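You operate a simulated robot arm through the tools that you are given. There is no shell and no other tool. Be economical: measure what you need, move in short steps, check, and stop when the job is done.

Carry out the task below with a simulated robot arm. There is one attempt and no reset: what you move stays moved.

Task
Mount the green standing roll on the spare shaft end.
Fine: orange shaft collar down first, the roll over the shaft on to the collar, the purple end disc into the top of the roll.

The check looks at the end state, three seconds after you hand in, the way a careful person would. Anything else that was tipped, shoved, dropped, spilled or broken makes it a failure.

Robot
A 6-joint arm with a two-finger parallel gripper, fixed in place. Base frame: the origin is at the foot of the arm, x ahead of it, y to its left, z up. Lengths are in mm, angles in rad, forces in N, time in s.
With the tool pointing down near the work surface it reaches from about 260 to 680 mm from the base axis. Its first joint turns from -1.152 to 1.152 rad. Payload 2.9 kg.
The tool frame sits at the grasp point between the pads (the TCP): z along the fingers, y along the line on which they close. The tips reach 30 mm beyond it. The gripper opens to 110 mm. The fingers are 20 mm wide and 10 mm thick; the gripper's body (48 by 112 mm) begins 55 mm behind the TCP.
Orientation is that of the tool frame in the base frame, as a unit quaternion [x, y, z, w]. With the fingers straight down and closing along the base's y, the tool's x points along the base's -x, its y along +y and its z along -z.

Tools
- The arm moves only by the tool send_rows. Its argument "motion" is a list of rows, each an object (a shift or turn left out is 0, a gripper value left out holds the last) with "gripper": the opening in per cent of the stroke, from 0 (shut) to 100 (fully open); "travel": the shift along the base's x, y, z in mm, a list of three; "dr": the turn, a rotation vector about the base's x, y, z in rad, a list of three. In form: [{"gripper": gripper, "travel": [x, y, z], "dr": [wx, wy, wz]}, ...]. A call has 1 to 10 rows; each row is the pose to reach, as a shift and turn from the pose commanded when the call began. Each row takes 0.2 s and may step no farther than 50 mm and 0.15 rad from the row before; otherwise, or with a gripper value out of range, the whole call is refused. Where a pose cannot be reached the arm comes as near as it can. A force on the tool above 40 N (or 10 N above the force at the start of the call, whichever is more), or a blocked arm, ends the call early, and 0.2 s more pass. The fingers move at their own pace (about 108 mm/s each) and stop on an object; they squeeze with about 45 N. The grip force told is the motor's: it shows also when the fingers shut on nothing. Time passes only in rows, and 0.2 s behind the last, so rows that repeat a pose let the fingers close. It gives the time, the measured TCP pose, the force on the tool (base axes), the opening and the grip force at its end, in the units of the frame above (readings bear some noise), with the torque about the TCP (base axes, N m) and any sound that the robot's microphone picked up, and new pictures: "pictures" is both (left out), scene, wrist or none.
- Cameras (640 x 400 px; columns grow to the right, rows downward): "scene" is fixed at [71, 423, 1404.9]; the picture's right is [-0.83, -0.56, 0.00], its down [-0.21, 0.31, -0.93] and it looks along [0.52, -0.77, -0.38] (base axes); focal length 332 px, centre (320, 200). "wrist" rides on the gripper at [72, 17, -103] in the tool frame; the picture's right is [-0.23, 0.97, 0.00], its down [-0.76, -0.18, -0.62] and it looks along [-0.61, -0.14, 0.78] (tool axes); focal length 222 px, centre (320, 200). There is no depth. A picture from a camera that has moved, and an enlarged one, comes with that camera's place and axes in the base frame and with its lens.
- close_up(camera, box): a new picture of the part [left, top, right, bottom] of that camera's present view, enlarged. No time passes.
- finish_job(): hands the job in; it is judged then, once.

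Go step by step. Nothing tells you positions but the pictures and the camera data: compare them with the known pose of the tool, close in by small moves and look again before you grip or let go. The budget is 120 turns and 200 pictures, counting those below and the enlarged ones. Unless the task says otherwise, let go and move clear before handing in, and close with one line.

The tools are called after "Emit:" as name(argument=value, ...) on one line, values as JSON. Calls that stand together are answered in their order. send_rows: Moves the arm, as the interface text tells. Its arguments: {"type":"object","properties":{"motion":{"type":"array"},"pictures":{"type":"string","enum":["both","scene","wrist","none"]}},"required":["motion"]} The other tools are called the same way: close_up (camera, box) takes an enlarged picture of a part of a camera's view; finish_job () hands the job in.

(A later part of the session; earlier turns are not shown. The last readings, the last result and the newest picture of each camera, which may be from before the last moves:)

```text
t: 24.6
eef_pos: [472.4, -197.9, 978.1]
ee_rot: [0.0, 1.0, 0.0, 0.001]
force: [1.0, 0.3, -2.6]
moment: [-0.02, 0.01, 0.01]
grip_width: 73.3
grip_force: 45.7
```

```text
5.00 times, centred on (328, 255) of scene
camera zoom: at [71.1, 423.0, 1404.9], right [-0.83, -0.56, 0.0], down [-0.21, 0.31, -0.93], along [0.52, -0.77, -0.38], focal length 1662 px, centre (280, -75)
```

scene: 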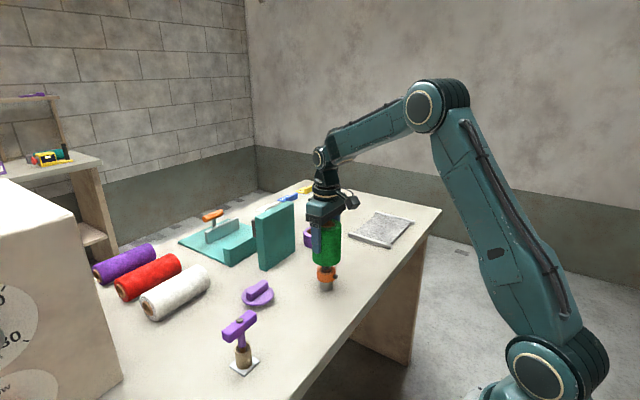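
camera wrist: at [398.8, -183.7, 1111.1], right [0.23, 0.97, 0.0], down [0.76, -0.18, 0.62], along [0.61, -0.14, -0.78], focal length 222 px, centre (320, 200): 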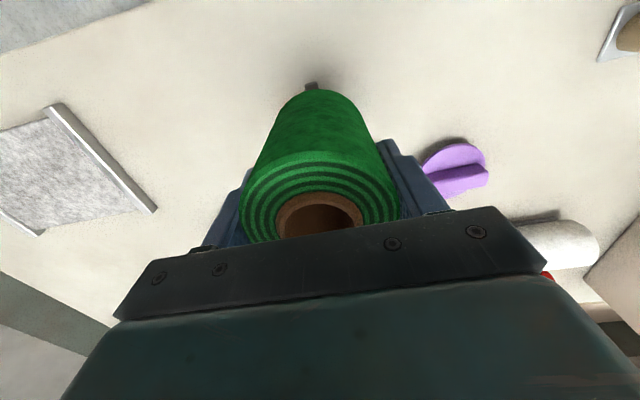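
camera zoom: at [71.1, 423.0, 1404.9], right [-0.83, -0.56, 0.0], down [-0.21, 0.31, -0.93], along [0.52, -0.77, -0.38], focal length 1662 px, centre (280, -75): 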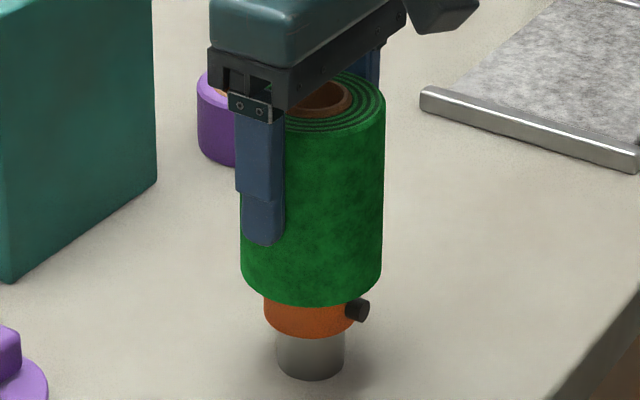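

There is no contact yet, so I keep going down in fine steps.

Emit:
send_rows(motion=[{"travel": [0, 0, -2]}, {"travel": [0, 0, -4]}, {"travel": [0, 0, -5]}, {"travel": [0, 0, -6]}, {"travel": [0, 0, -6]}], pictures="none")

```text
t: 25.5
eef_pos: [472.6, -198.3, 977.4]
ee_rot: [0.0, 1.0, -0.001, 0.002]
force: [-2.3, -0.2, 5.0]
moment: [0.19, 0.28, 0.04]
grip_width: 73.4
grip_force: 45.2
stopped in row 4: the force on the tool passed its limit at 43 N (the readings are from after the stop); the commanded pose is now the measured one
```

Contact came at about z 977. I'll check visually whether that is the collar's top face.

Emit:
close_up(camera="scene", box=[280, 240, 376, 300])

Emit:
close_up(camera="wrist", box=[220, 70, 420, 250])

```text
6.67 times, centred on (328, 270) of scene
camera zoom: at [70.9, 423.0, 1404.9], right [-0.83, -0.56, 0.0], down [-0.21, 0.31, -0.93], along [0.52, -0.77, -0.38], focal length 2217 px, centre (267, -267)
```

zoom: 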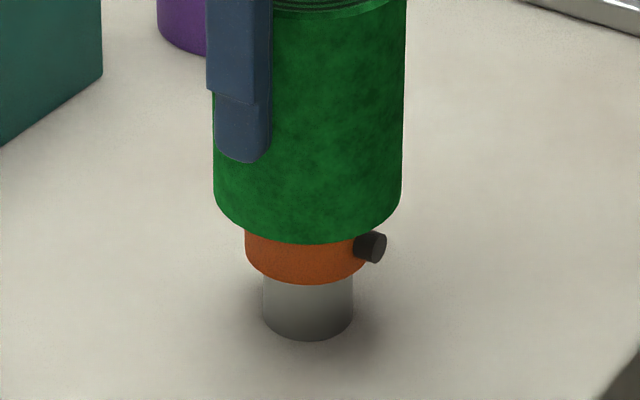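

```text
2.22 times, centred on (320, 160) of wrist
camera zoom: at [398.3, -182.1, 1081.5], right [0.23, 0.97, 0.0], down [0.76, -0.18, 0.63], along [0.61, -0.14, -0.78], focal length 494 px, centre (320, 289)
```

zoom: 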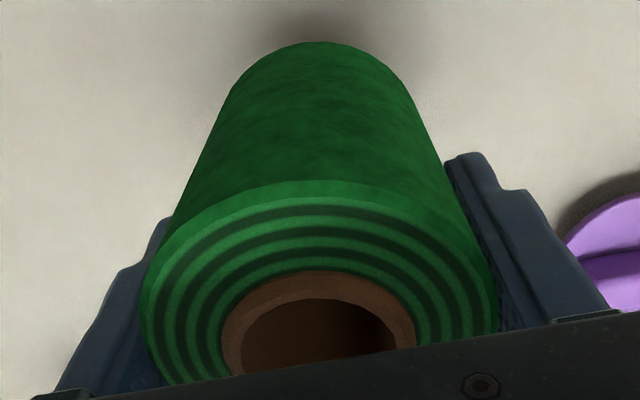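

My edge estimates carry about a 2–3 mm bias, so the roll is probably on the collar or just above it. I'll press very gently and check the height and force.

Emit:
send_rows(motion=[{"travel": [-0.5, -0.5, -0.7]}, {"travel": [-0.5, -0.5, -1.4]}, {"travel": [-0.5, -0.5, -1.8]}, {"travel": [-0.5, -0.5, -1.8]}], pictures="none")

Emit:
close_up(camera="scene", box=[280, 240, 376, 300])

```text
t: 26.6
eef_pos: [470.8, -198.0, 977.4]
ee_rot: [-0.001, 1.0, -0.002, 0.003]
force: [-3.4, 0.8, 5.4]
moment: [0.2, 0.33, 0.02]
grip_width: 73.3
grip_force: 45.5
stopped in row 4: the force on the tool passed its limit at 41 N (the readings are from after the stop); the commanded pose is now the measured one
```

```text
6.67 times, centred on (328, 270) of scene
camera zoom: at [70.9, 423.0, 1404.8], right [-0.83, -0.56, 0.0], down [-0.21, 0.31, -0.93], along [0.52, -0.77, -0.38], focal length 2217 px, centre (267, -267)
```

zoom: 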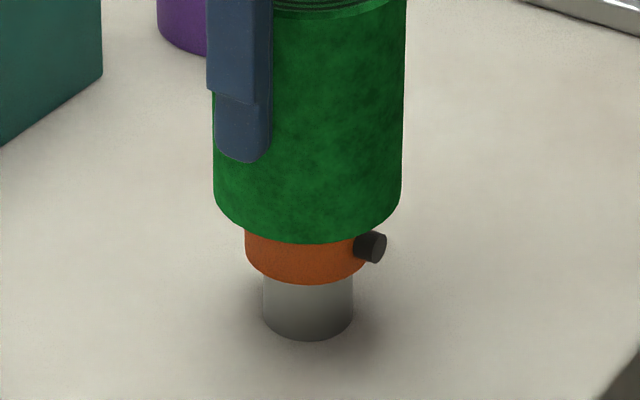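

The torque puts the contact about 20 mm off axis, which is the collar's face, so the roll is seated. I'll release it and look.

Emit:
send_rows(motion=[{"gripper": 72}, {"gripper": 80}, {"gripper": 95}, {"gripper": 100}])

Emit:
close_up(camera="scene", box=[280, 240, 376, 300])

```text
t: 27.6
eef_pos: [470.5, -199.9, 976.4]
ee_rot: [-0.002, 1.0, -0.001, 0.004]
force: [0.2, 0.2, -0.3]
moment: [0.02, -0.01, 0.02]
grip_width: 110.1
grip_force: 0.0
camera wrist: at [398.3, -182.7, 1080.9], right [0.22, 0.97, 0.0], down [0.76, -0.17, 0.63], along [0.61, -0.14, -0.78], focal length 222 px, centre (320, 200)
```

scene: 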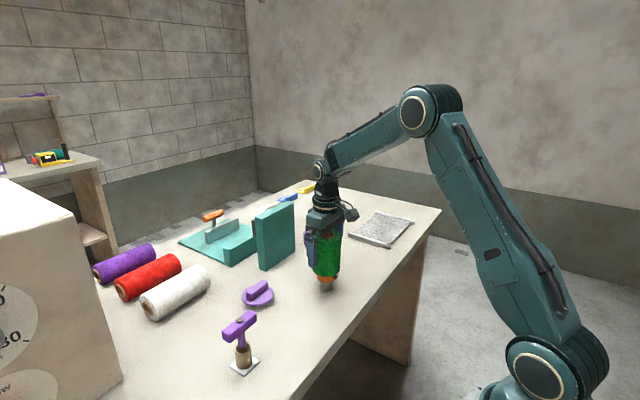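
wrist: 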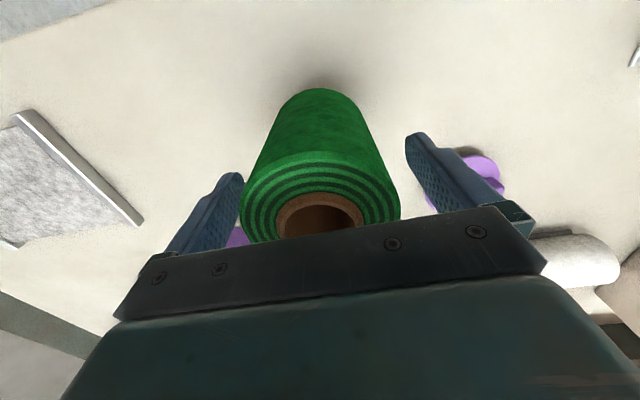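

```text
6.67 times, centred on (328, 270) of scene
camera zoom: at [71.0, 423.0, 1404.9], right [-0.83, -0.56, 0.0], down [-0.21, 0.31, -0.93], along [0.52, -0.77, -0.38], focal length 2217 px, centre (267, -267)
```

zoom: 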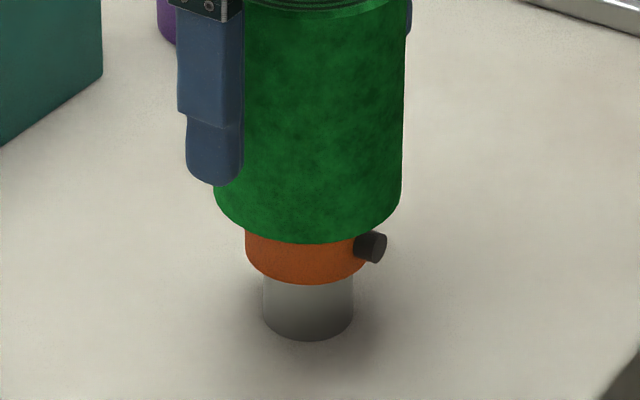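

The roll did not move on release. I'll rise straight up, inspect it, and then head for the purple disc.

Emit:
send_rows(motion=[{"travel": [0, 0, 30]}, {"travel": [0, 0, 70]}, {"travel": [0, 0, 110]}, {"travel": [-20, 0, 130]}, {"travel": [-30, 0, 130]}, {"travel": [-30, 0, 130]}])

Emit:
close_up(camera="scene", box=[264, 215, 392, 295])

Emit:
close_up(camera="wrist", box=[220, 50, 420, 210])

```text
t: 29.0
eef_pos: [441.8, -196.5, 1108.1]
ee_rot: [-0.002, 1.0, -0.001, 0.004]
force: [-0.1, 0.2, 0.4]
moment: [-0.06, -0.04, 0.01]
grip_width: 110.2
grip_force: 0.1
camera wrist: at [368.9, -179.2, 1212.2], right [0.22, 0.97, 0.0], down [0.76, -0.17, 0.63], along [0.61, -0.14, -0.78], focal length 222 px, centre (320, 200)
```

scene: 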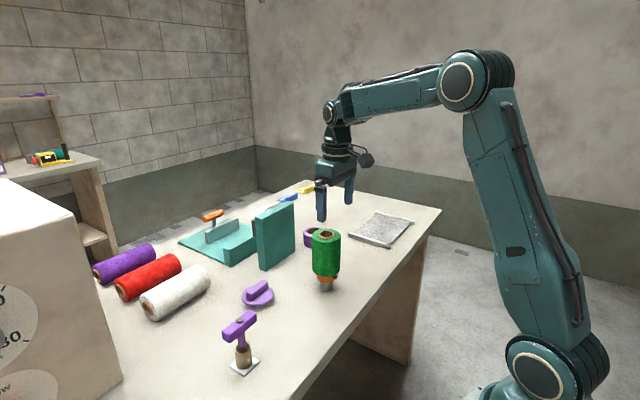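
wrist: 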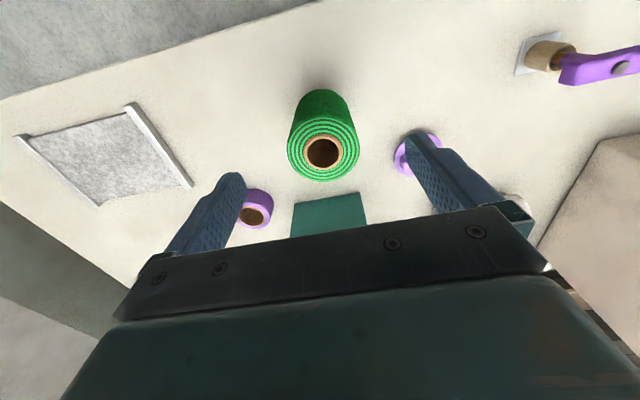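

```text
5.00 times, centred on (328, 255) of scene
camera zoom: at [71.0, 423.0, 1404.9], right [-0.83, -0.56, 0.0], down [-0.21, 0.31, -0.93], along [0.52, -0.77, -0.38], focal length 1662 px, centre (280, -75)
```

zoom: 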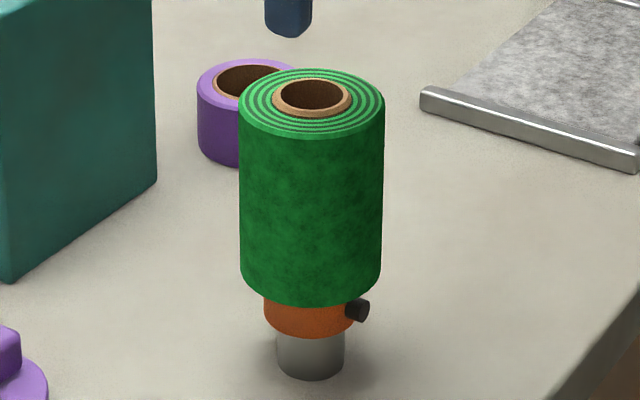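

```text
2.50 times, centred on (320, 130) of wrist
camera zoom: at [368.9, -179.2, 1212.2], right [0.22, 0.97, 0.0], down [0.76, -0.17, 0.63], along [0.61, -0.14, -0.78], focal length 555 px, centre (320, 375)
```

zoom: 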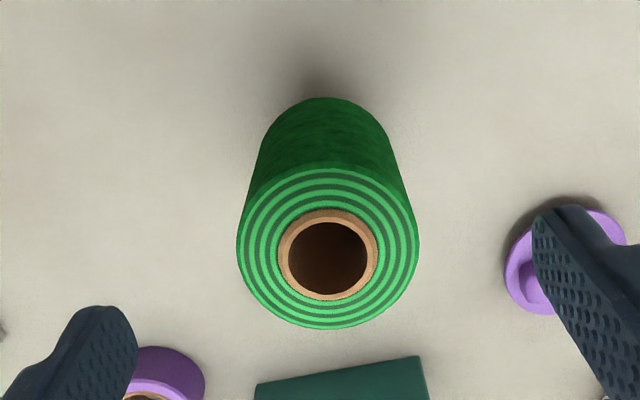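

The roll stands upright and seated. Now I'll move to the purple disc with the handle.

Emit:
send_rows(motion=[{"travel": [15, 40, 0]}, {"travel": [35, 80, 0]}, {"travel": [55, 115, -15]}, {"travel": [75, 140, -45]}, {"travel": [95, 145, -80]}, {"travel": [103, 145, -110]}, {"travel": [103, 145, -110]}])

Emit:
close_up(camera="scene", box=[210, 260, 306, 320])

Emit:
close_up(camera="wrist", box=[220, 50, 420, 210])

```text
t: 30.6
eef_pos: [545.9, -51.9, 996.2]
ee_rot: [-0.001, 1.0, -0.001, 0.004]
force: [0.2, -0.1, 0.2]
moment: [0.0, 0.01, 0.02]
grip_width: 110.3
grip_force: 0.1
camera wrist: at [472.1, -35.6, 1100.1], right [0.22, 0.97, 0.0], down [0.76, -0.17, 0.63], along [0.61, -0.14, -0.78], focal length 222 px, centre (320, 200)
```

scene: 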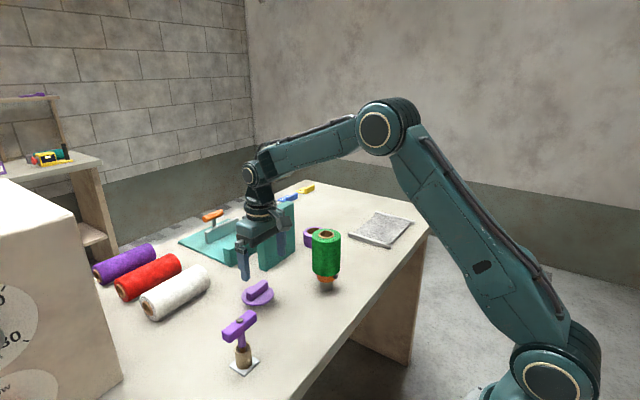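
wrist: 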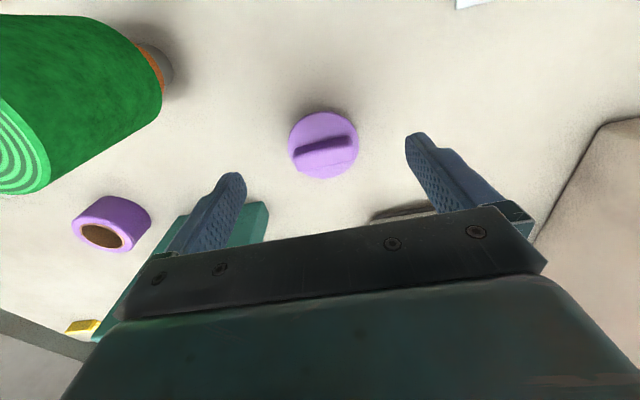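

```text
6.67 times, centred on (258, 290) of scene
camera zoom: at [71.0, 423.0, 1404.9], right [-0.83, -0.56, 0.0], down [-0.21, 0.31, -0.93], along [0.52, -0.77, -0.38], focal length 2217 px, centre (733, -400)
```

zoom: 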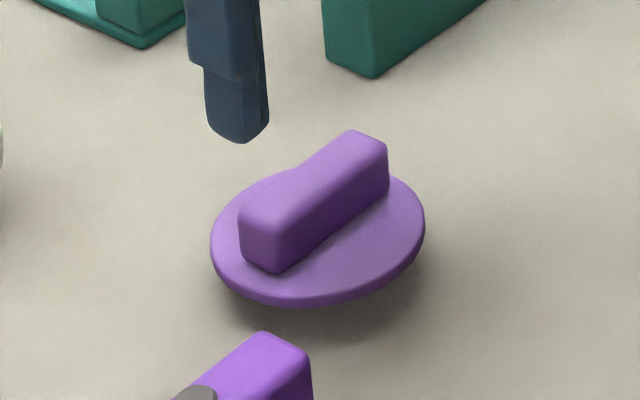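

```text
2.50 times, centred on (320, 130) of wrist
camera zoom: at [472.1, -35.6, 1100.1], right [0.22, 0.97, 0.0], down [0.76, -0.17, 0.63], along [0.61, -0.14, -0.78], focal length 555 px, centre (320, 375)
```

zoom: 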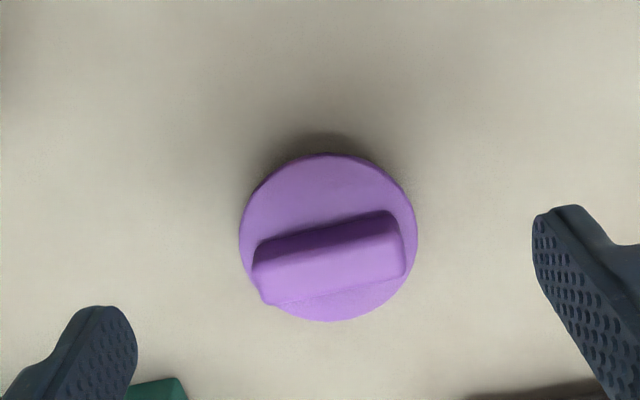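

The disc sits level on a short plug at about (581,-57), with its top near z 867. The bar handle runs along y, so I'll turn the gripper by −90° to grip it across its thickness.

Emit:
send_rows(motion=[{"travel": [5, 0, 0], "dr": [0, 0.008, 0]}, {"travel": [9, -1, 0], "dr": [0, 0.008, -0.14]}, {"travel": [13, -1, 0], "dr": [0, 0.008, -0.28]}, {"travel": [17, -2, 0], "dr": [0, 0.008, -0.42]}, {"travel": [21, -2, 0], "dr": [0, 0.008, -0.56]}, {"travel": [25, -3, 0], "dr": [0, 0.008, -0.7]}, {"travel": [29, -4, 0], "dr": [0, 0.008, -0.8]}, {"travel": [29, -4, 0], "dr": [0, 0.008, -0.8]}], pictures="none")

Emit:
send_rows(motion=[{"travel": [2, 0, 0], "dr": [0, 0, -0.14]}, {"travel": [4, 0, 0], "dr": [0, 0, -0.28]}, {"travel": [5, -1, -5], "dr": [0, 0, -0.42]}, {"travel": [6, -1, -15], "dr": [0, 0, -0.56]}, {"travel": [6, -1, -30], "dr": [0, 0, -0.7]}, {"travel": [6, -1, -40], "dr": [0, 0, -0.8]}, {"travel": [6, -1, -40], "dr": [0, 0, -0.8]}])

Emit:
close_up(camera="wrist", box=[220, 70, 420, 230])

Emit:
close_up(camera="scene", box=[194, 250, 322, 330])

```text
t: 32.4
eef_pos: [573.0, -56.5, 997.5]
ee_rot: [0.389, 0.921, -0.001, -0.001]
force: [-0.6, 0.1, 0.7]
moment: [0.05, -0.01, -0.02]
grip_width: 109.9
grip_force: 0.1
```

```text
t: 34.0
eef_pos: [579.3, -58.9, 959.3]
ee_rot: [0.717, 0.697, -0.001, -0.002]
force: [-0.5, 0.8, -0.4]
moment: [-0.02, -0.04, -0.01]
grip_width: 110.0
grip_force: 0.1
camera wrist: at [598.7, 13.2, 1062.3], right [0.97, -0.25, 0.0], down [-0.2, -0.76, 0.62], along [-0.16, -0.6, -0.78], focal length 222 px, centre (320, 200)
```

scene: 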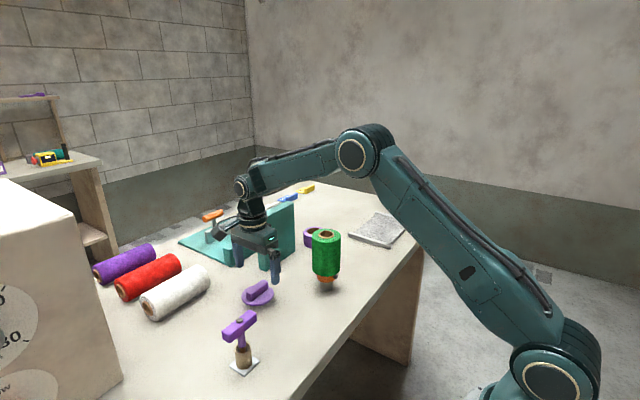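
wrist: 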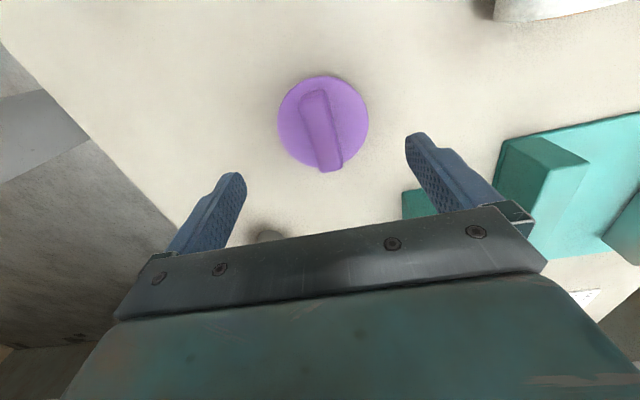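

```text
2.50 times, centred on (320, 150) of wrist
camera zoom: at [598.7, 13.2, 1062.3], right [0.97, -0.25, 0.0], down [-0.2, -0.76, 0.62], along [-0.16, -0.6, -0.78], focal length 555 px, centre (320, 325)
```

zoom: 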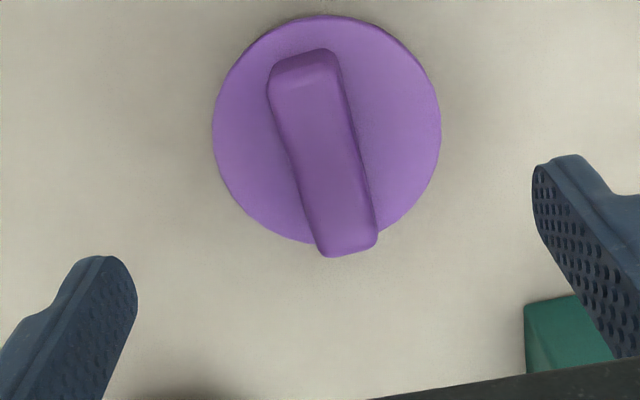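

```text
5.00 times, centred on (258, 290) of scene
camera zoom: at [71.0, 423.0, 1404.9], right [-0.83, -0.56, 0.0], down [-0.21, 0.31, -0.93], along [0.52, -0.77, -0.38], focal length 1662 px, centre (630, -250)
```

zoom: 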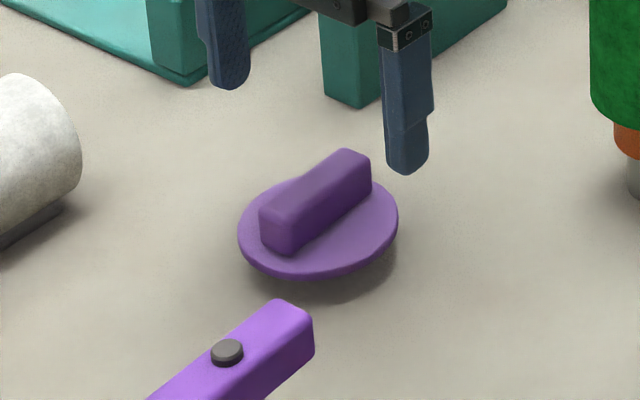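

I'm over the disc at a yaw of −91°, with the bar centre about 3 mm off in x and y. I'll correct that, narrow the fingers a little and go down part way.

Emit:
send_rows(motion=[{"travel": [3.2, 2.5, -15], "gripper": 60}, {"travel": [3.2, 2.5, -35]}, {"travel": [3.2, 2.5, -48]}, {"travel": [3.2, 2.5, -48]}])

Emit:
close_up(camera="wrist", box=[220, 90, 420, 250])

Emit:
close_up(camera="scene", box=[210, 260, 306, 320])

```text
t: 35.0
eef_pos: [581.0, -58.2, 909.4]
ee_rot: [0.716, 0.698, -0.002, -0.002]
force: [0.4, 0.1, -1.1]
moment: [-0.01, 0.02, -0.01]
grip_width: 66.1
grip_force: 0.0
camera wrist: at [601.2, 14.1, 1013.4], right [0.97, -0.25, 0.0], down [-0.19, -0.76, 0.62], along [-0.16, -0.6, -0.78], focal length 222 px, centre (320, 200)
```

scene: 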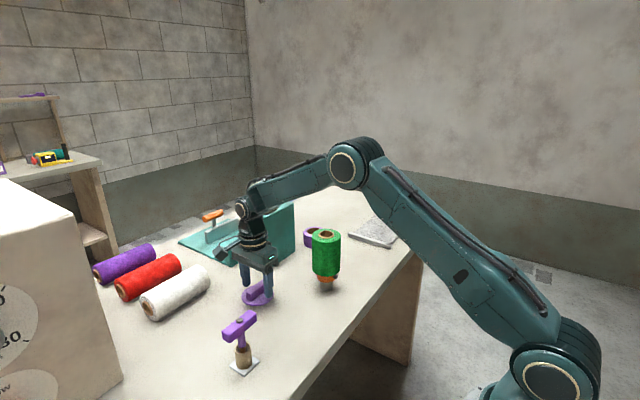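
wrist: 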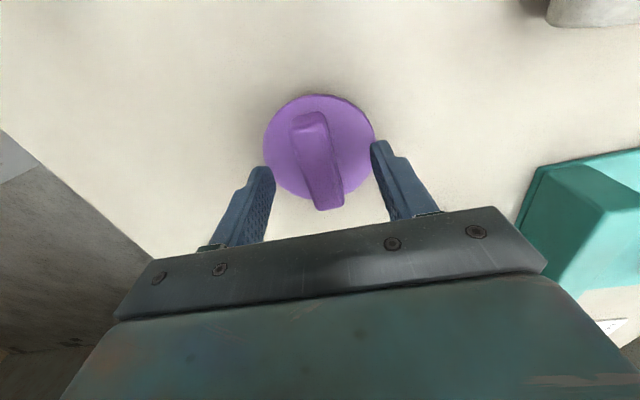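

```text
2.50 times, centred on (320, 170) of wrist
camera zoom: at [601.2, 14.1, 1013.4], right [0.97, -0.25, 0.0], down [-0.19, -0.76, 0.62], along [-0.16, -0.6, -0.78], focal length 555 px, centre (320, 275)
```

zoom: 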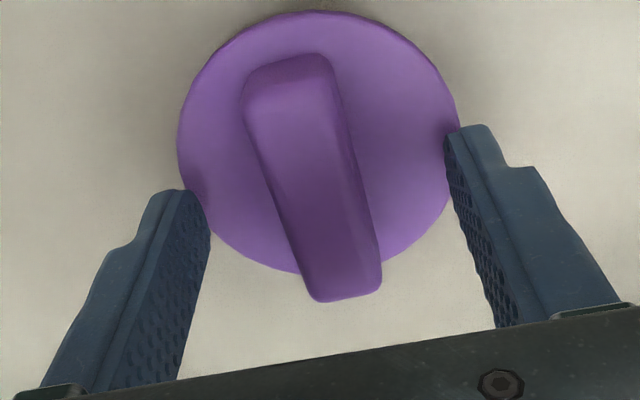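

```text
6.67 times, centred on (258, 290) of scene
camera zoom: at [71.0, 423.0, 1404.9], right [-0.83, -0.56, 0.0], down [-0.21, 0.31, -0.93], along [0.52, -0.77, -0.38], focal length 2217 px, centre (733, -400)
```

zoom: 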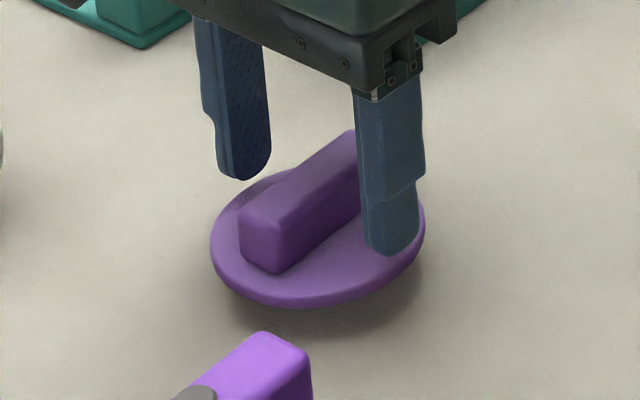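

The bar is centred between the fingers. I'll go down the last 10 mm, watching the force, and then close.

Emit:
send_rows(motion=[{"travel": [0, 0, -4]}, {"travel": [0, 0, -8]}, {"travel": [0, 0, -10]}, {"travel": [0, 0, -10]}], pictures="none")

Emit:
close_up(camera="scene", box=[210, 260, 306, 320])

```text
t: 36.0
eef_pos: [582.3, -56.5, 902.2]
ee_rot: [0.716, 0.698, -0.001, -0.001]
force: [-4.2, 1.2, 14.2]
moment: [0.06, 0.16, 0.0]
grip_width: 66.4
grip_force: 0.2
```

```text
6.67 times, centred on (258, 290) of scene
camera zoom: at [70.7, 423.0, 1404.9], right [-0.83, -0.56, 0.0], down [-0.21, 0.31, -0.93], along [0.52, -0.77, -0.38], focal length 2217 px, centre (733, -400)
```

zoom: 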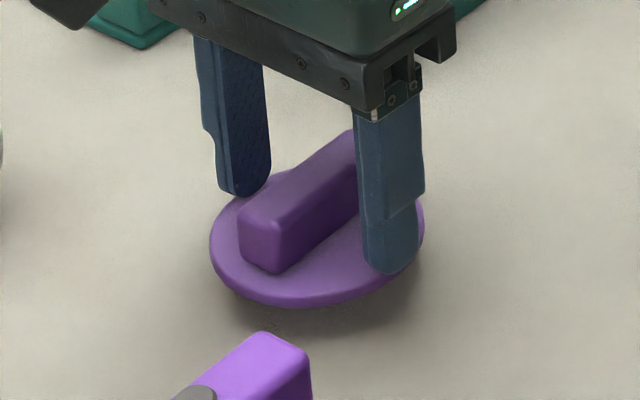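

The fingertips touch the disc's face at z≈872. I'll rise 3 mm and close on the bar.

Emit:
send_rows(motion=[{"travel": [0, 0, 3.5]}, {"travel": [0, 0, 3.5], "gripper": 30}, {"travel": [0, 0, 3.5], "gripper": 10}, {"travel": [0, 0, 3.5], "gripper": 0}, {"travel": [0, 0, 3.5], "gripper": 0}])

Emit:
close_up(camera="scene", box=[210, 260, 306, 320])

```text
t: 37.2
eef_pos: [581.9, -56.7, 904.0]
ee_rot: [0.716, 0.698, -0.002, -0.003]
force: [-1.3, 0.5, -0.5]
moment: [-0.03, 0.01, -0.03]
grip_width: 20.6
grip_force: 44.7
camera wrist: at [601.3, 15.0, 1008.1], right [0.97, -0.25, 0.0], down [-0.19, -0.76, 0.62], along [-0.16, -0.6, -0.78], focal length 222 px, centre (320, 200)
```

scene: 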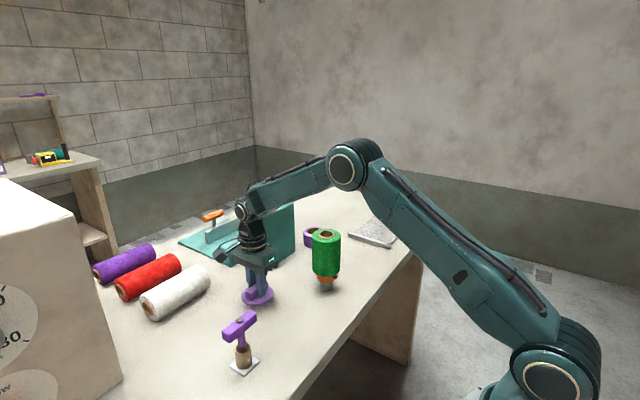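
wrist: 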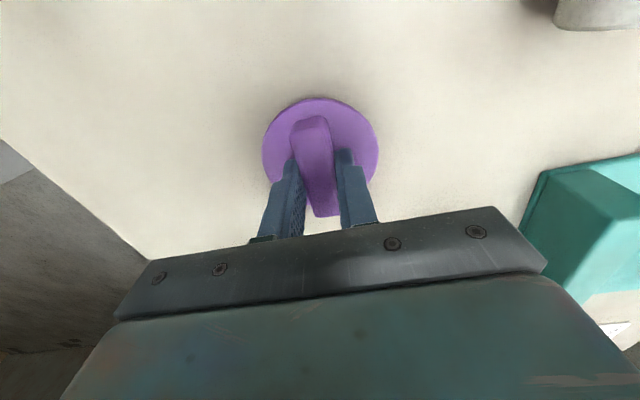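

```text
6.67 times, centred on (258, 290) of scene
camera zoom: at [71.0, 423.0, 1404.9], right [-0.83, -0.56, 0.0], down [-0.21, 0.31, -0.93], along [0.52, -0.77, -0.38], focal length 2217 px, centre (733, -400)
```

zoom: 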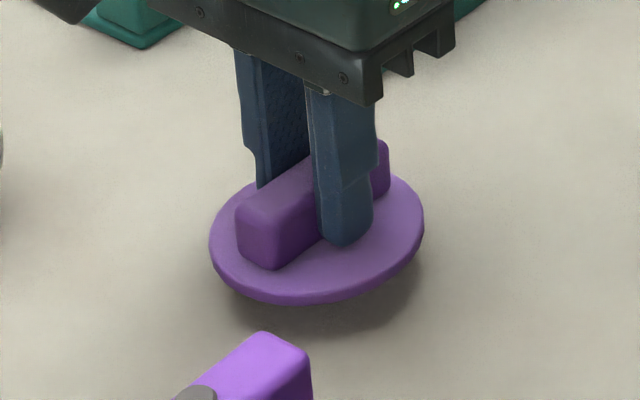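

The bar is gripped at 20.6 mm. I'll lift well clear and look at the plug underneath.

Emit:
send_rows(motion=[{"travel": [0, 0, 20]}, {"travel": [0, 0, 60]}, {"travel": [0, 0, 105]}, {"travel": [0, 0, 150]}, {"travel": [0, 0, 195]}, {"travel": [0, 0, 195]}])

Emit:
close_up(camera="scene", box=[194, 200, 322, 280])

Emit:
close_up(camera="wrist", box=[240, 80, 400, 220])

```text
t: 38.6
eef_pos: [583.6, -57.8, 1098.6]
ee_rot: [0.716, 0.698, -0.001, -0.002]
force: [0.9, -0.5, -1.0]
moment: [0.02, 0.01, 0.01]
grip_width: 20.6
grip_force: 45.6
camera wrist: at [602.3, 14.5, 1202.3], right [0.97, -0.25, -0.01], down [-0.19, -0.76, 0.62], along [-0.16, -0.6, -0.78], focal length 222 px, centre (320, 200)
```

scene: 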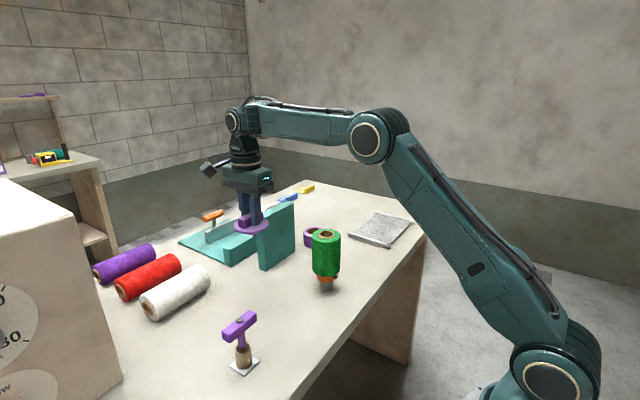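
wrist: 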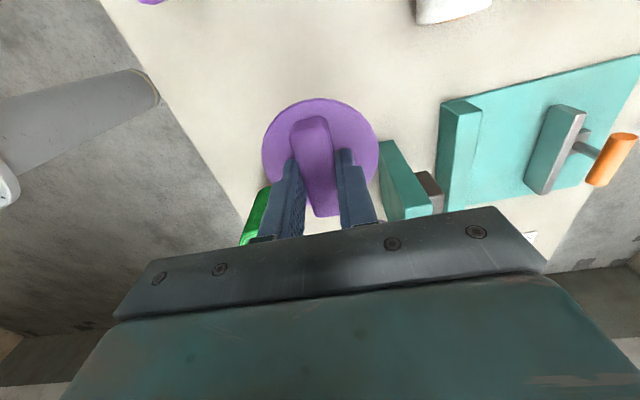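

```text
5.00 times, centred on (258, 240) of scene
camera zoom: at [71.0, 423.0, 1404.9], right [-0.83, -0.56, 0.0], down [-0.21, 0.31, -0.93], along [0.52, -0.77, -0.38], focal length 1662 px, centre (630, 0)
```

zoom: 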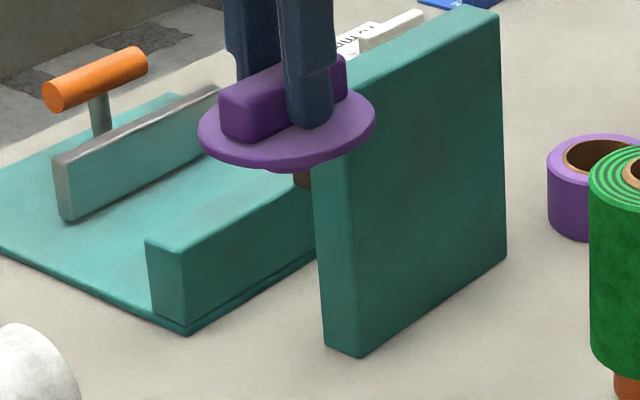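

```text
2.86 times, centred on (320, 150) of wrist
camera zoom: at [602.3, 14.5, 1202.3], right [0.97, -0.25, -0.01], down [-0.19, -0.76, 0.62], along [-0.16, -0.6, -0.78], focal length 635 px, centre (320, 343)
```

zoom: 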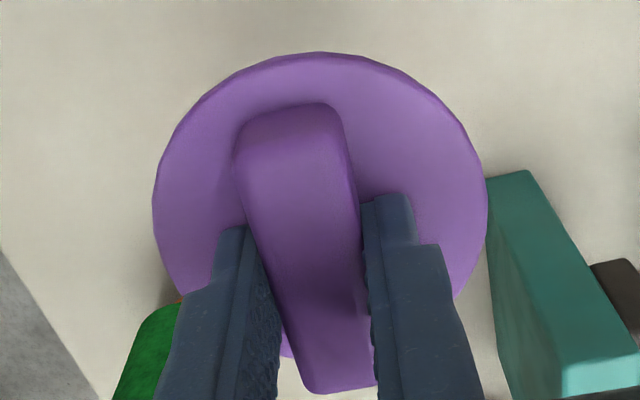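

The disc hangs level with a short plug below it. I'll carry it over the roll.

Emit:
send_rows(motion=[{"travel": [-20, -25, 0]}, {"travel": [-42, -53, 0]}, {"travel": [-65, -82, 0]}, {"travel": [-88, -110, 0]}, {"travel": [-104, -132, 0]}, {"travel": [-112, -142, 0]}, {"travel": [-112, -142, 0]}, {"travel": [-112, -142, 0]}])

Emit:
close_up(camera="scene", box=[264, 190, 392, 270])

Emit:
close_up(camera="wrist", box=[240, 60, 400, 200])

```text
t: 40.4
eef_pos: [472.9, -199.0, 1097.5]
ee_rot: [0.717, 0.698, -0.002, -0.003]
force: [-0.2, -0.2, -1.2]
moment: [-0.04, -0.02, 0.02]
grip_width: 20.8
grip_force: 45.1
camera wrist: at [492.2, -127.4, 1202.7], right [0.97, -0.25, 0.0], down [-0.19, -0.76, 0.62], along [-0.16, -0.6, -0.78], focal length 222 px, centre (320, 200)
```

scene: 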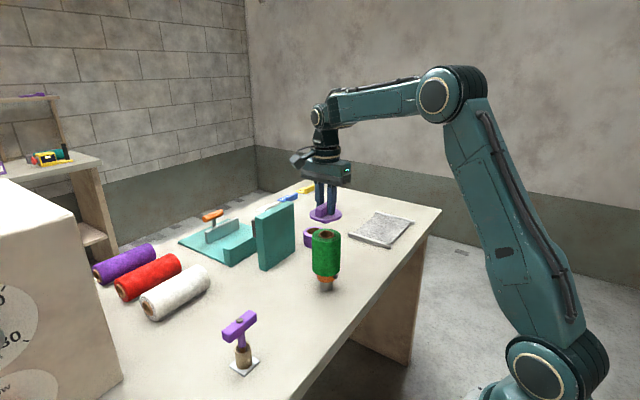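
wrist: 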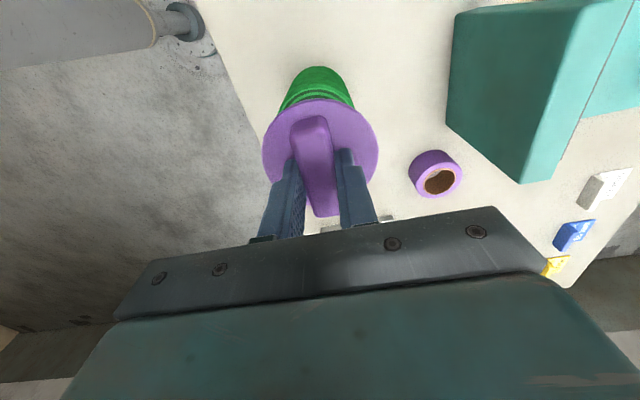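

```text
5.00 times, centred on (328, 230) of scene
camera zoom: at [71.0, 423.0, 1404.9], right [-0.83, -0.56, 0.0], down [-0.21, 0.31, -0.93], along [0.52, -0.77, -0.38], focal length 1662 px, centre (280, 50)
```

zoom: 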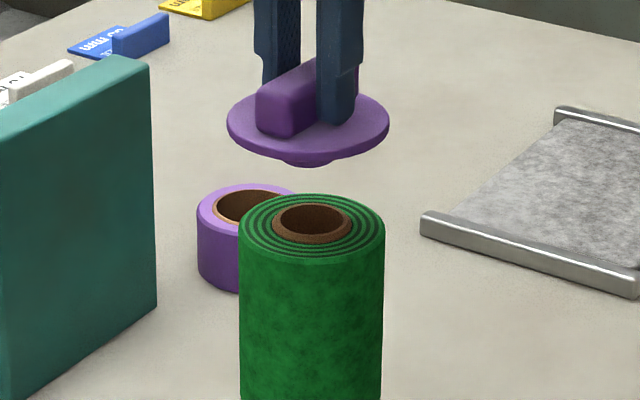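

```text
2.86 times, centred on (320, 130) of wrist
camera zoom: at [492.2, -127.4, 1202.7], right [0.97, -0.25, 0.0], down [-0.19, -0.76, 0.62], along [-0.16, -0.6, -0.78], focal length 635 px, centre (320, 400)
```

zoom: 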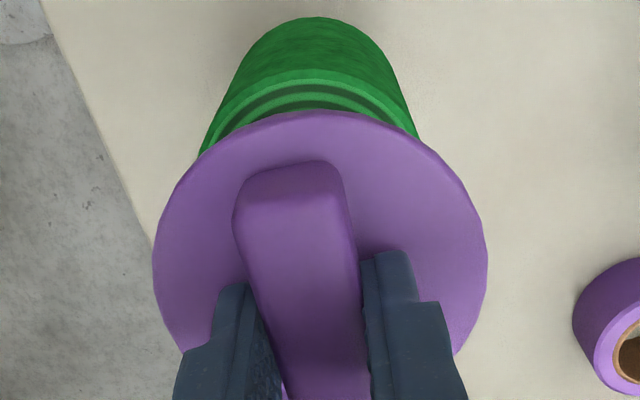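

In the scene view the disc is about 2.6 mm left of the roll's axis. I'll zoom in the wrist view for the other direction.

Emit:
close_up(camera="wrist", box=[260, 60, 380, 130])

Emit:
close_up(camera="scene", box=[296, 195, 360, 245])

```text
5.33 times, centred on (320, 95) of wrist
camera zoom: at [492.2, -127.4, 1202.7], right [0.97, -0.25, 0.0], down [-0.19, -0.76, 0.62], along [-0.16, -0.6, -0.78], focal length 1185 px, centre (320, 760)
```

zoom: 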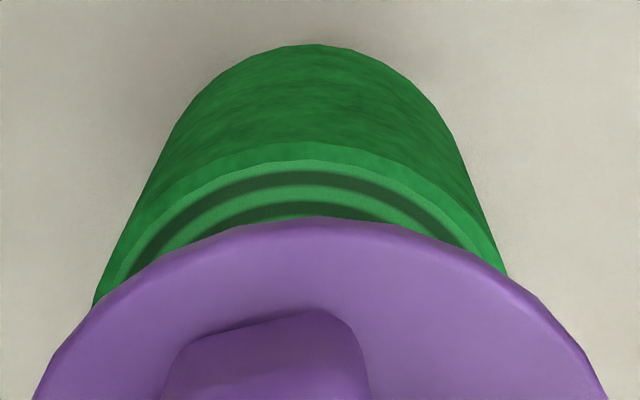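

```text
8.00 times, centred on (328, 220) of scene
camera zoom: at [71.0, 423.0, 1404.9], right [-0.83, -0.56, 0.0], down [-0.21, 0.31, -0.93], along [0.52, -0.77, -0.38], focal length 2660 px, centre (256, 40)
```

zoom: 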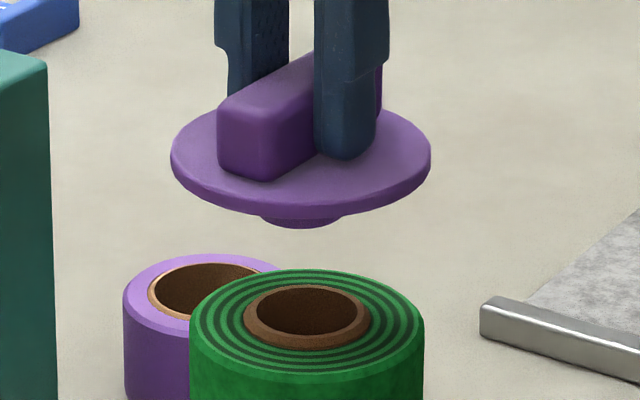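

Both views agree that the disc needs a shift of about (−2.4, −0.7) mm. I'll apply it and go down until the plug is just above the bore.

Emit:
send_rows(motion=[{"travel": [-2.4, -0.7, -8]}, {"travel": [-2.4, -0.7, -18]}, {"travel": [-2.4, -0.7, -25]}, {"travel": [-2.4, -0.7, -25]}], pictures="none")

Emit:
close_up(camera="wrist", box=[260, 60, 380, 130])

Emit:
close_up(camera="scene", box=[296, 205, 360, 255])

```text
t: 41.4
eef_pos: [469.8, -197.5, 1073.2]
ee_rot: [0.717, 0.698, -0.002, -0.001]
force: [-0.6, 0.4, 0.4]
moment: [0.02, 0.01, 0.03]
grip_width: 20.6
grip_force: 45.5
```

```text
5.33 times, centred on (320, 95) of wrist
camera zoom: at [488.0, -126.5, 1176.7], right [0.97, -0.25, 0.0], down [-0.19, -0.76, 0.62], along [-0.16, -0.6, -0.78], focal length 1185 px, centre (320, 760)
```

zoom: 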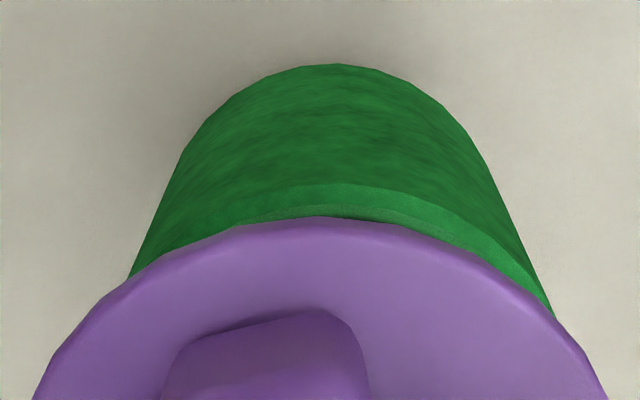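

```text
8.00 times, centred on (328, 230) of scene
camera zoom: at [71.0, 423.0, 1404.9], right [-0.83, -0.56, 0.0], down [-0.21, 0.31, -0.93], along [0.52, -0.77, -0.38], focal length 2660 px, centre (256, -40)
```

zoom: 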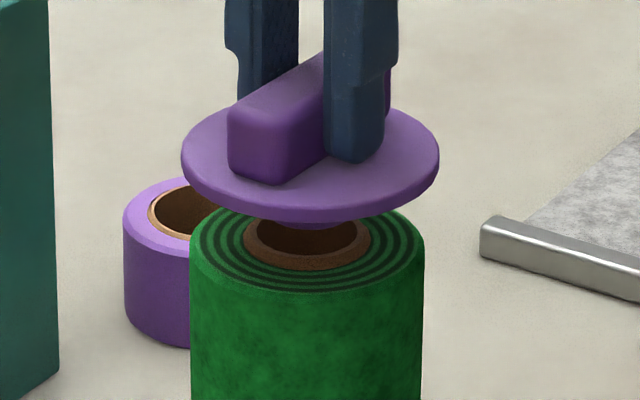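

The move overshot slightly, and the correction is now about (+2, −1.8) mm. I'll apply it at this height and check again.

Emit:
send_rows(motion=[{"travel": [1, -0.9, 0]}, {"travel": [2, -1.8, 0]}, {"travel": [2, -1.8, 0]}, {"travel": [2, -1.8, 0]}], pictures="none")

Emit:
close_up(camera="wrist", box=[260, 60, 380, 130])

Emit:
close_up(camera="scene", box=[296, 205, 360, 255])

```text
t: 42.4
eef_pos: [470.9, -200.8, 1072.3]
ee_rot: [0.717, 0.697, -0.002, -0.001]
force: [-0.5, -0.1, -0.8]
moment: [0.01, 0.0, -0.02]
grip_width: 20.6
grip_force: 44.9
```

```text
5.33 times, centred on (320, 95) of wrist
camera zoom: at [489.7, -129.2, 1176.8], right [0.97, -0.25, 0.0], down [-0.19, -0.76, 0.62], along [-0.16, -0.6, -0.78], focal length 1185 px, centre (320, 760)
```

zoom: 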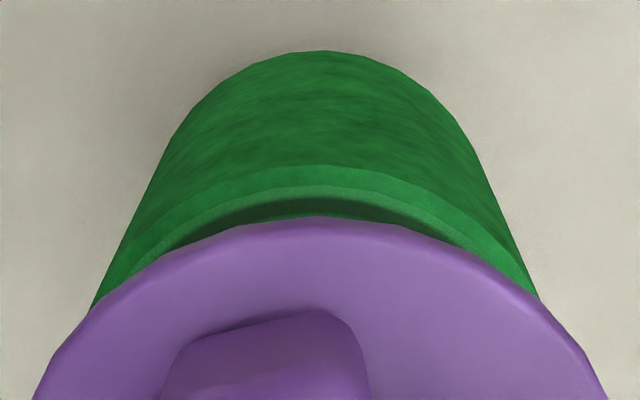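

```text
8.00 times, centred on (328, 230) of scene
camera zoom: at [71.0, 423.0, 1404.9], right [-0.83, -0.56, 0.0], down [-0.21, 0.31, -0.93], along [0.52, -0.77, -0.38], focal length 2660 px, centre (256, -40)
```

zoom: 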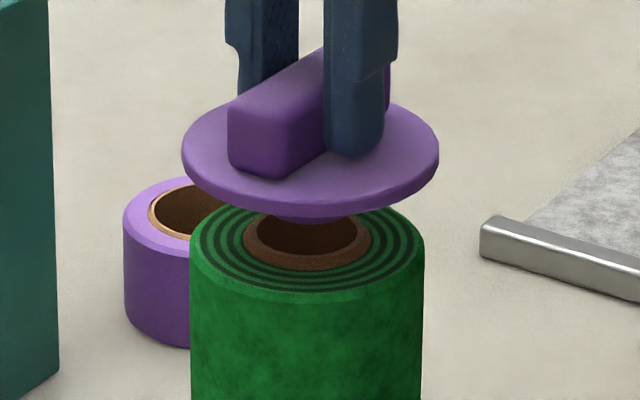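

It is now aligned within 1 mm. I'll add the last 0.9 mm in y and go down to the mouth of the bore.

Emit:
send_rows(motion=[{"travel": [0.2, 0.9, -4]}, {"travel": [0.2, 0.9, -8]}, {"travel": [0.2, 0.9, -8]}], pictures="none")

Emit:
close_up(camera="wrist", box=[260, 60, 380, 130])

Emit:
close_up(camera="scene", box=[296, 205, 360, 255])

```text
t: 43.2
eef_pos: [469.7, -199.8, 1064.8]
ee_rot: [0.716, 0.698, -0.003, -0.002]
force: [-0.4, 0.3, -0.9]
moment: [-0.01, 0.0, 0.01]
grip_width: 20.8
grip_force: 44.9
```

```text
5.33 times, centred on (320, 95) of wrist
camera zoom: at [489.6, -128.7, 1168.3], right [0.97, -0.25, 0.0], down [-0.19, -0.76, 0.62], along [-0.16, -0.6, -0.78], focal length 1185 px, centre (320, 760)
```

zoom: 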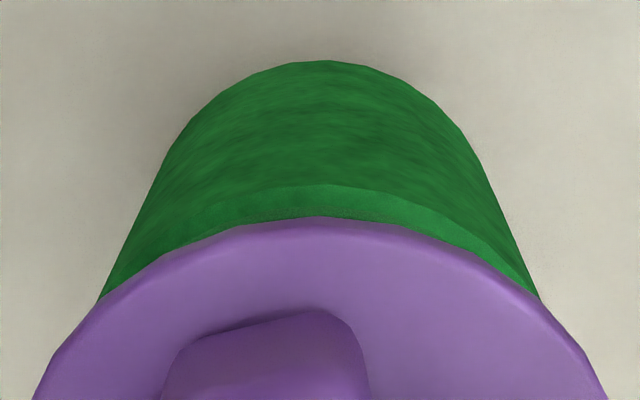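

```text
8.00 times, centred on (328, 230) of scene
camera zoom: at [71.0, 423.0, 1404.9], right [-0.83, -0.56, 0.0], down [-0.21, 0.31, -0.93], along [0.52, -0.77, -0.38], focal length 2660 px, centre (256, -40)
```

zoom: 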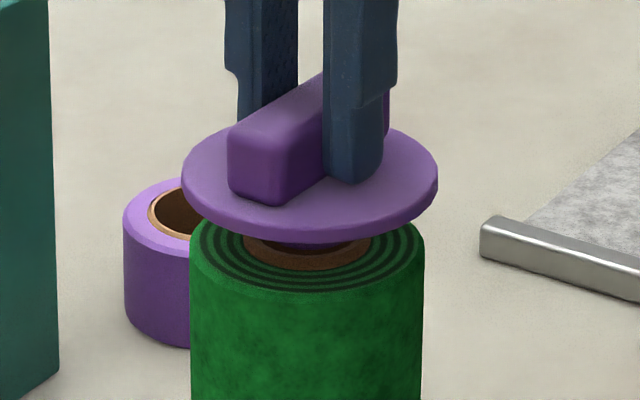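

The plug is at the bore and aligned within about 0.6 mm. I'll go down slowly and check the force.

Emit:
send_rows(motion=[{"travel": [0.2, 0.6, -1.5]}, {"travel": [0.2, 0.6, -3]}, {"travel": [0.2, 0.6, -4.5]}, {"travel": [0.2, 0.6, -6]}], pictures="none")

Emit:
close_up(camera="scene", box=[296, 205, 360, 255])

```text
t: 44.2
eef_pos: [470.1, -199.4, 1059.3]
ee_rot: [0.717, 0.697, -0.001, -0.002]
force: [0.5, 0.6, -0.5]
moment: [-0.01, -0.03, -0.02]
grip_width: 20.8
grip_force: 45.1
```

```text
8.00 times, centred on (328, 230) of scene
camera zoom: at [71.0, 423.0, 1404.9], right [-0.83, -0.56, 0.0], down [-0.21, 0.31, -0.93], along [0.52, -0.77, -0.38], focal length 2660 px, centre (256, -40)
```

zoom: 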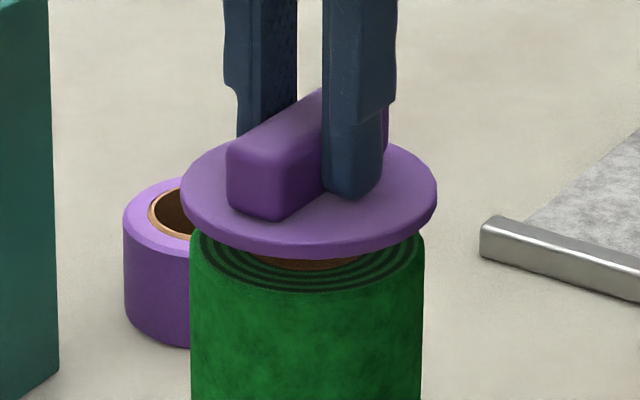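

The plug is passing the rim without contact, so I continue down.

Emit:
send_rows(motion=[{"travel": [0.1, 0.2, -2]}, {"travel": [0.1, 0.2, -4]}, {"travel": [0.1, 0.2, -6]}, {"travel": [0.1, 0.2, -8]}, {"travel": [0.1, 0.2, -9.5]}, {"travel": [0.1, 0.2, -11]}], pictures="none")

Emit:
close_up(camera="scene", box=[296, 205, 360, 255])

```text
t: 45.6
eef_pos: [470.6, -198.7, 1049.2]
ee_rot: [0.716, 0.698, -0.001, -0.001]
force: [-3.3, 1.2, 15.0]
moment: [0.12, 0.27, 0.05]
grip_width: 21.1
grip_force: 45.0
```

```text
8.00 times, centred on (328, 230) of scene
camera zoom: at [70.7, 423.1, 1404.8], right [-0.83, -0.56, 0.0], down [-0.21, 0.31, -0.93], along [0.52, -0.77, -0.38], focal length 2660 px, centre (256, -40)
```

zoom: 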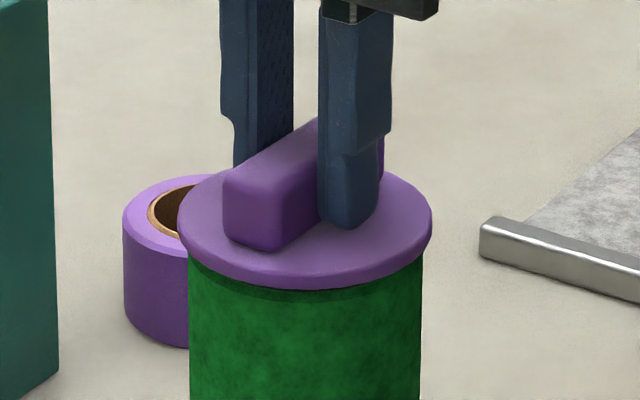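

There is about 15 N of contact with the disc at the roll's face, possibly 1–2 mm short. I'll press a little more to confirm it has bottomed.

Emit:
send_rows(motion=[{"travel": [0, 0, -0.7]}, {"travel": [0, 0, -1.4]}, {"travel": [0, 0, -2]}], pictures="none")

Emit:
close_up(camera="scene", box=[296, 205, 360, 255])

Emit:
close_up(camera="wrist", box=[240, 60, 400, 180])

Emit:
close_up(camera="scene", box=[264, 215, 392, 295])

```text
t: 46.4
eef_pos: [471.3, -199.9, 1048.0]
ee_rot: [0.716, 0.698, 0.001, 0.002]
force: [-5.3, 1.6, 38.5]
moment: [0.24, 0.3, 0.02]
grip_width: 21.0
grip_force: 45.4
```

```text
8.00 times, centred on (328, 230) of scene
camera zoom: at [70.3, 423.3, 1404.8], right [-0.83, -0.56, 0.0], down [-0.21, 0.31, -0.93], along [0.52, -0.77, -0.38], focal length 2660 px, centre (256, -40)
```

zoom: 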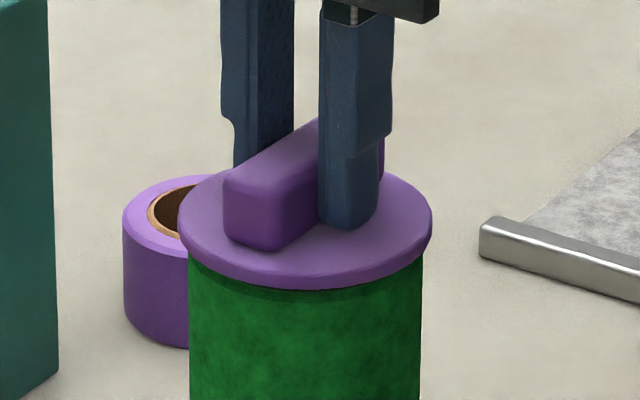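

```text
3.33 times, centred on (320, 120) of wrist
camera zoom: at [489.7, -128.1, 1152.1], right [0.97, -0.25, 0.0], down [-0.2, -0.75, 0.63], along [-0.16, -0.61, -0.78], focal length 740 px, centre (320, 467)
```

zoom: 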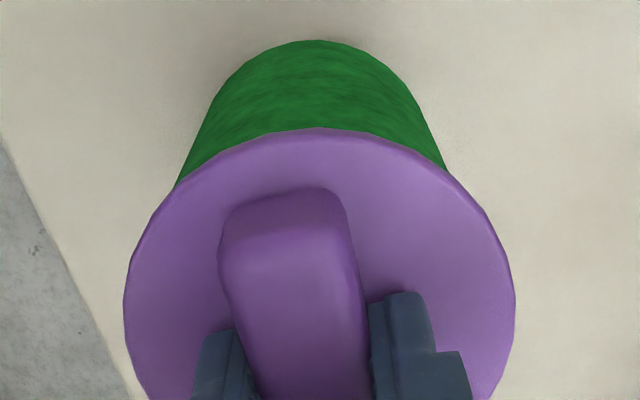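

```text
5.00 times, centred on (328, 255) of scene
camera zoom: at [70.3, 423.3, 1404.8], right [-0.83, -0.56, 0.0], down [-0.21, 0.31, -0.93], along [0.52, -0.77, -0.38], focal length 1662 px, centre (280, -75)
```

zoom: 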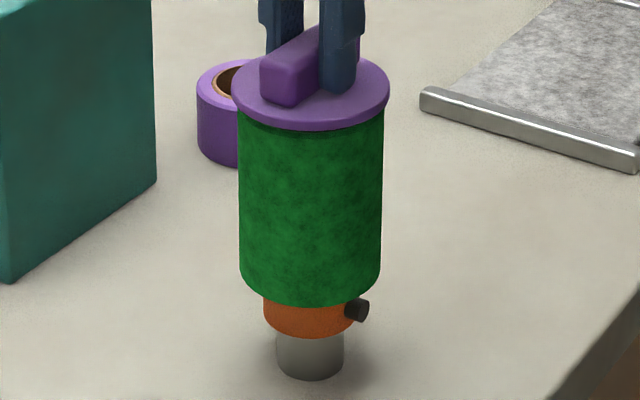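

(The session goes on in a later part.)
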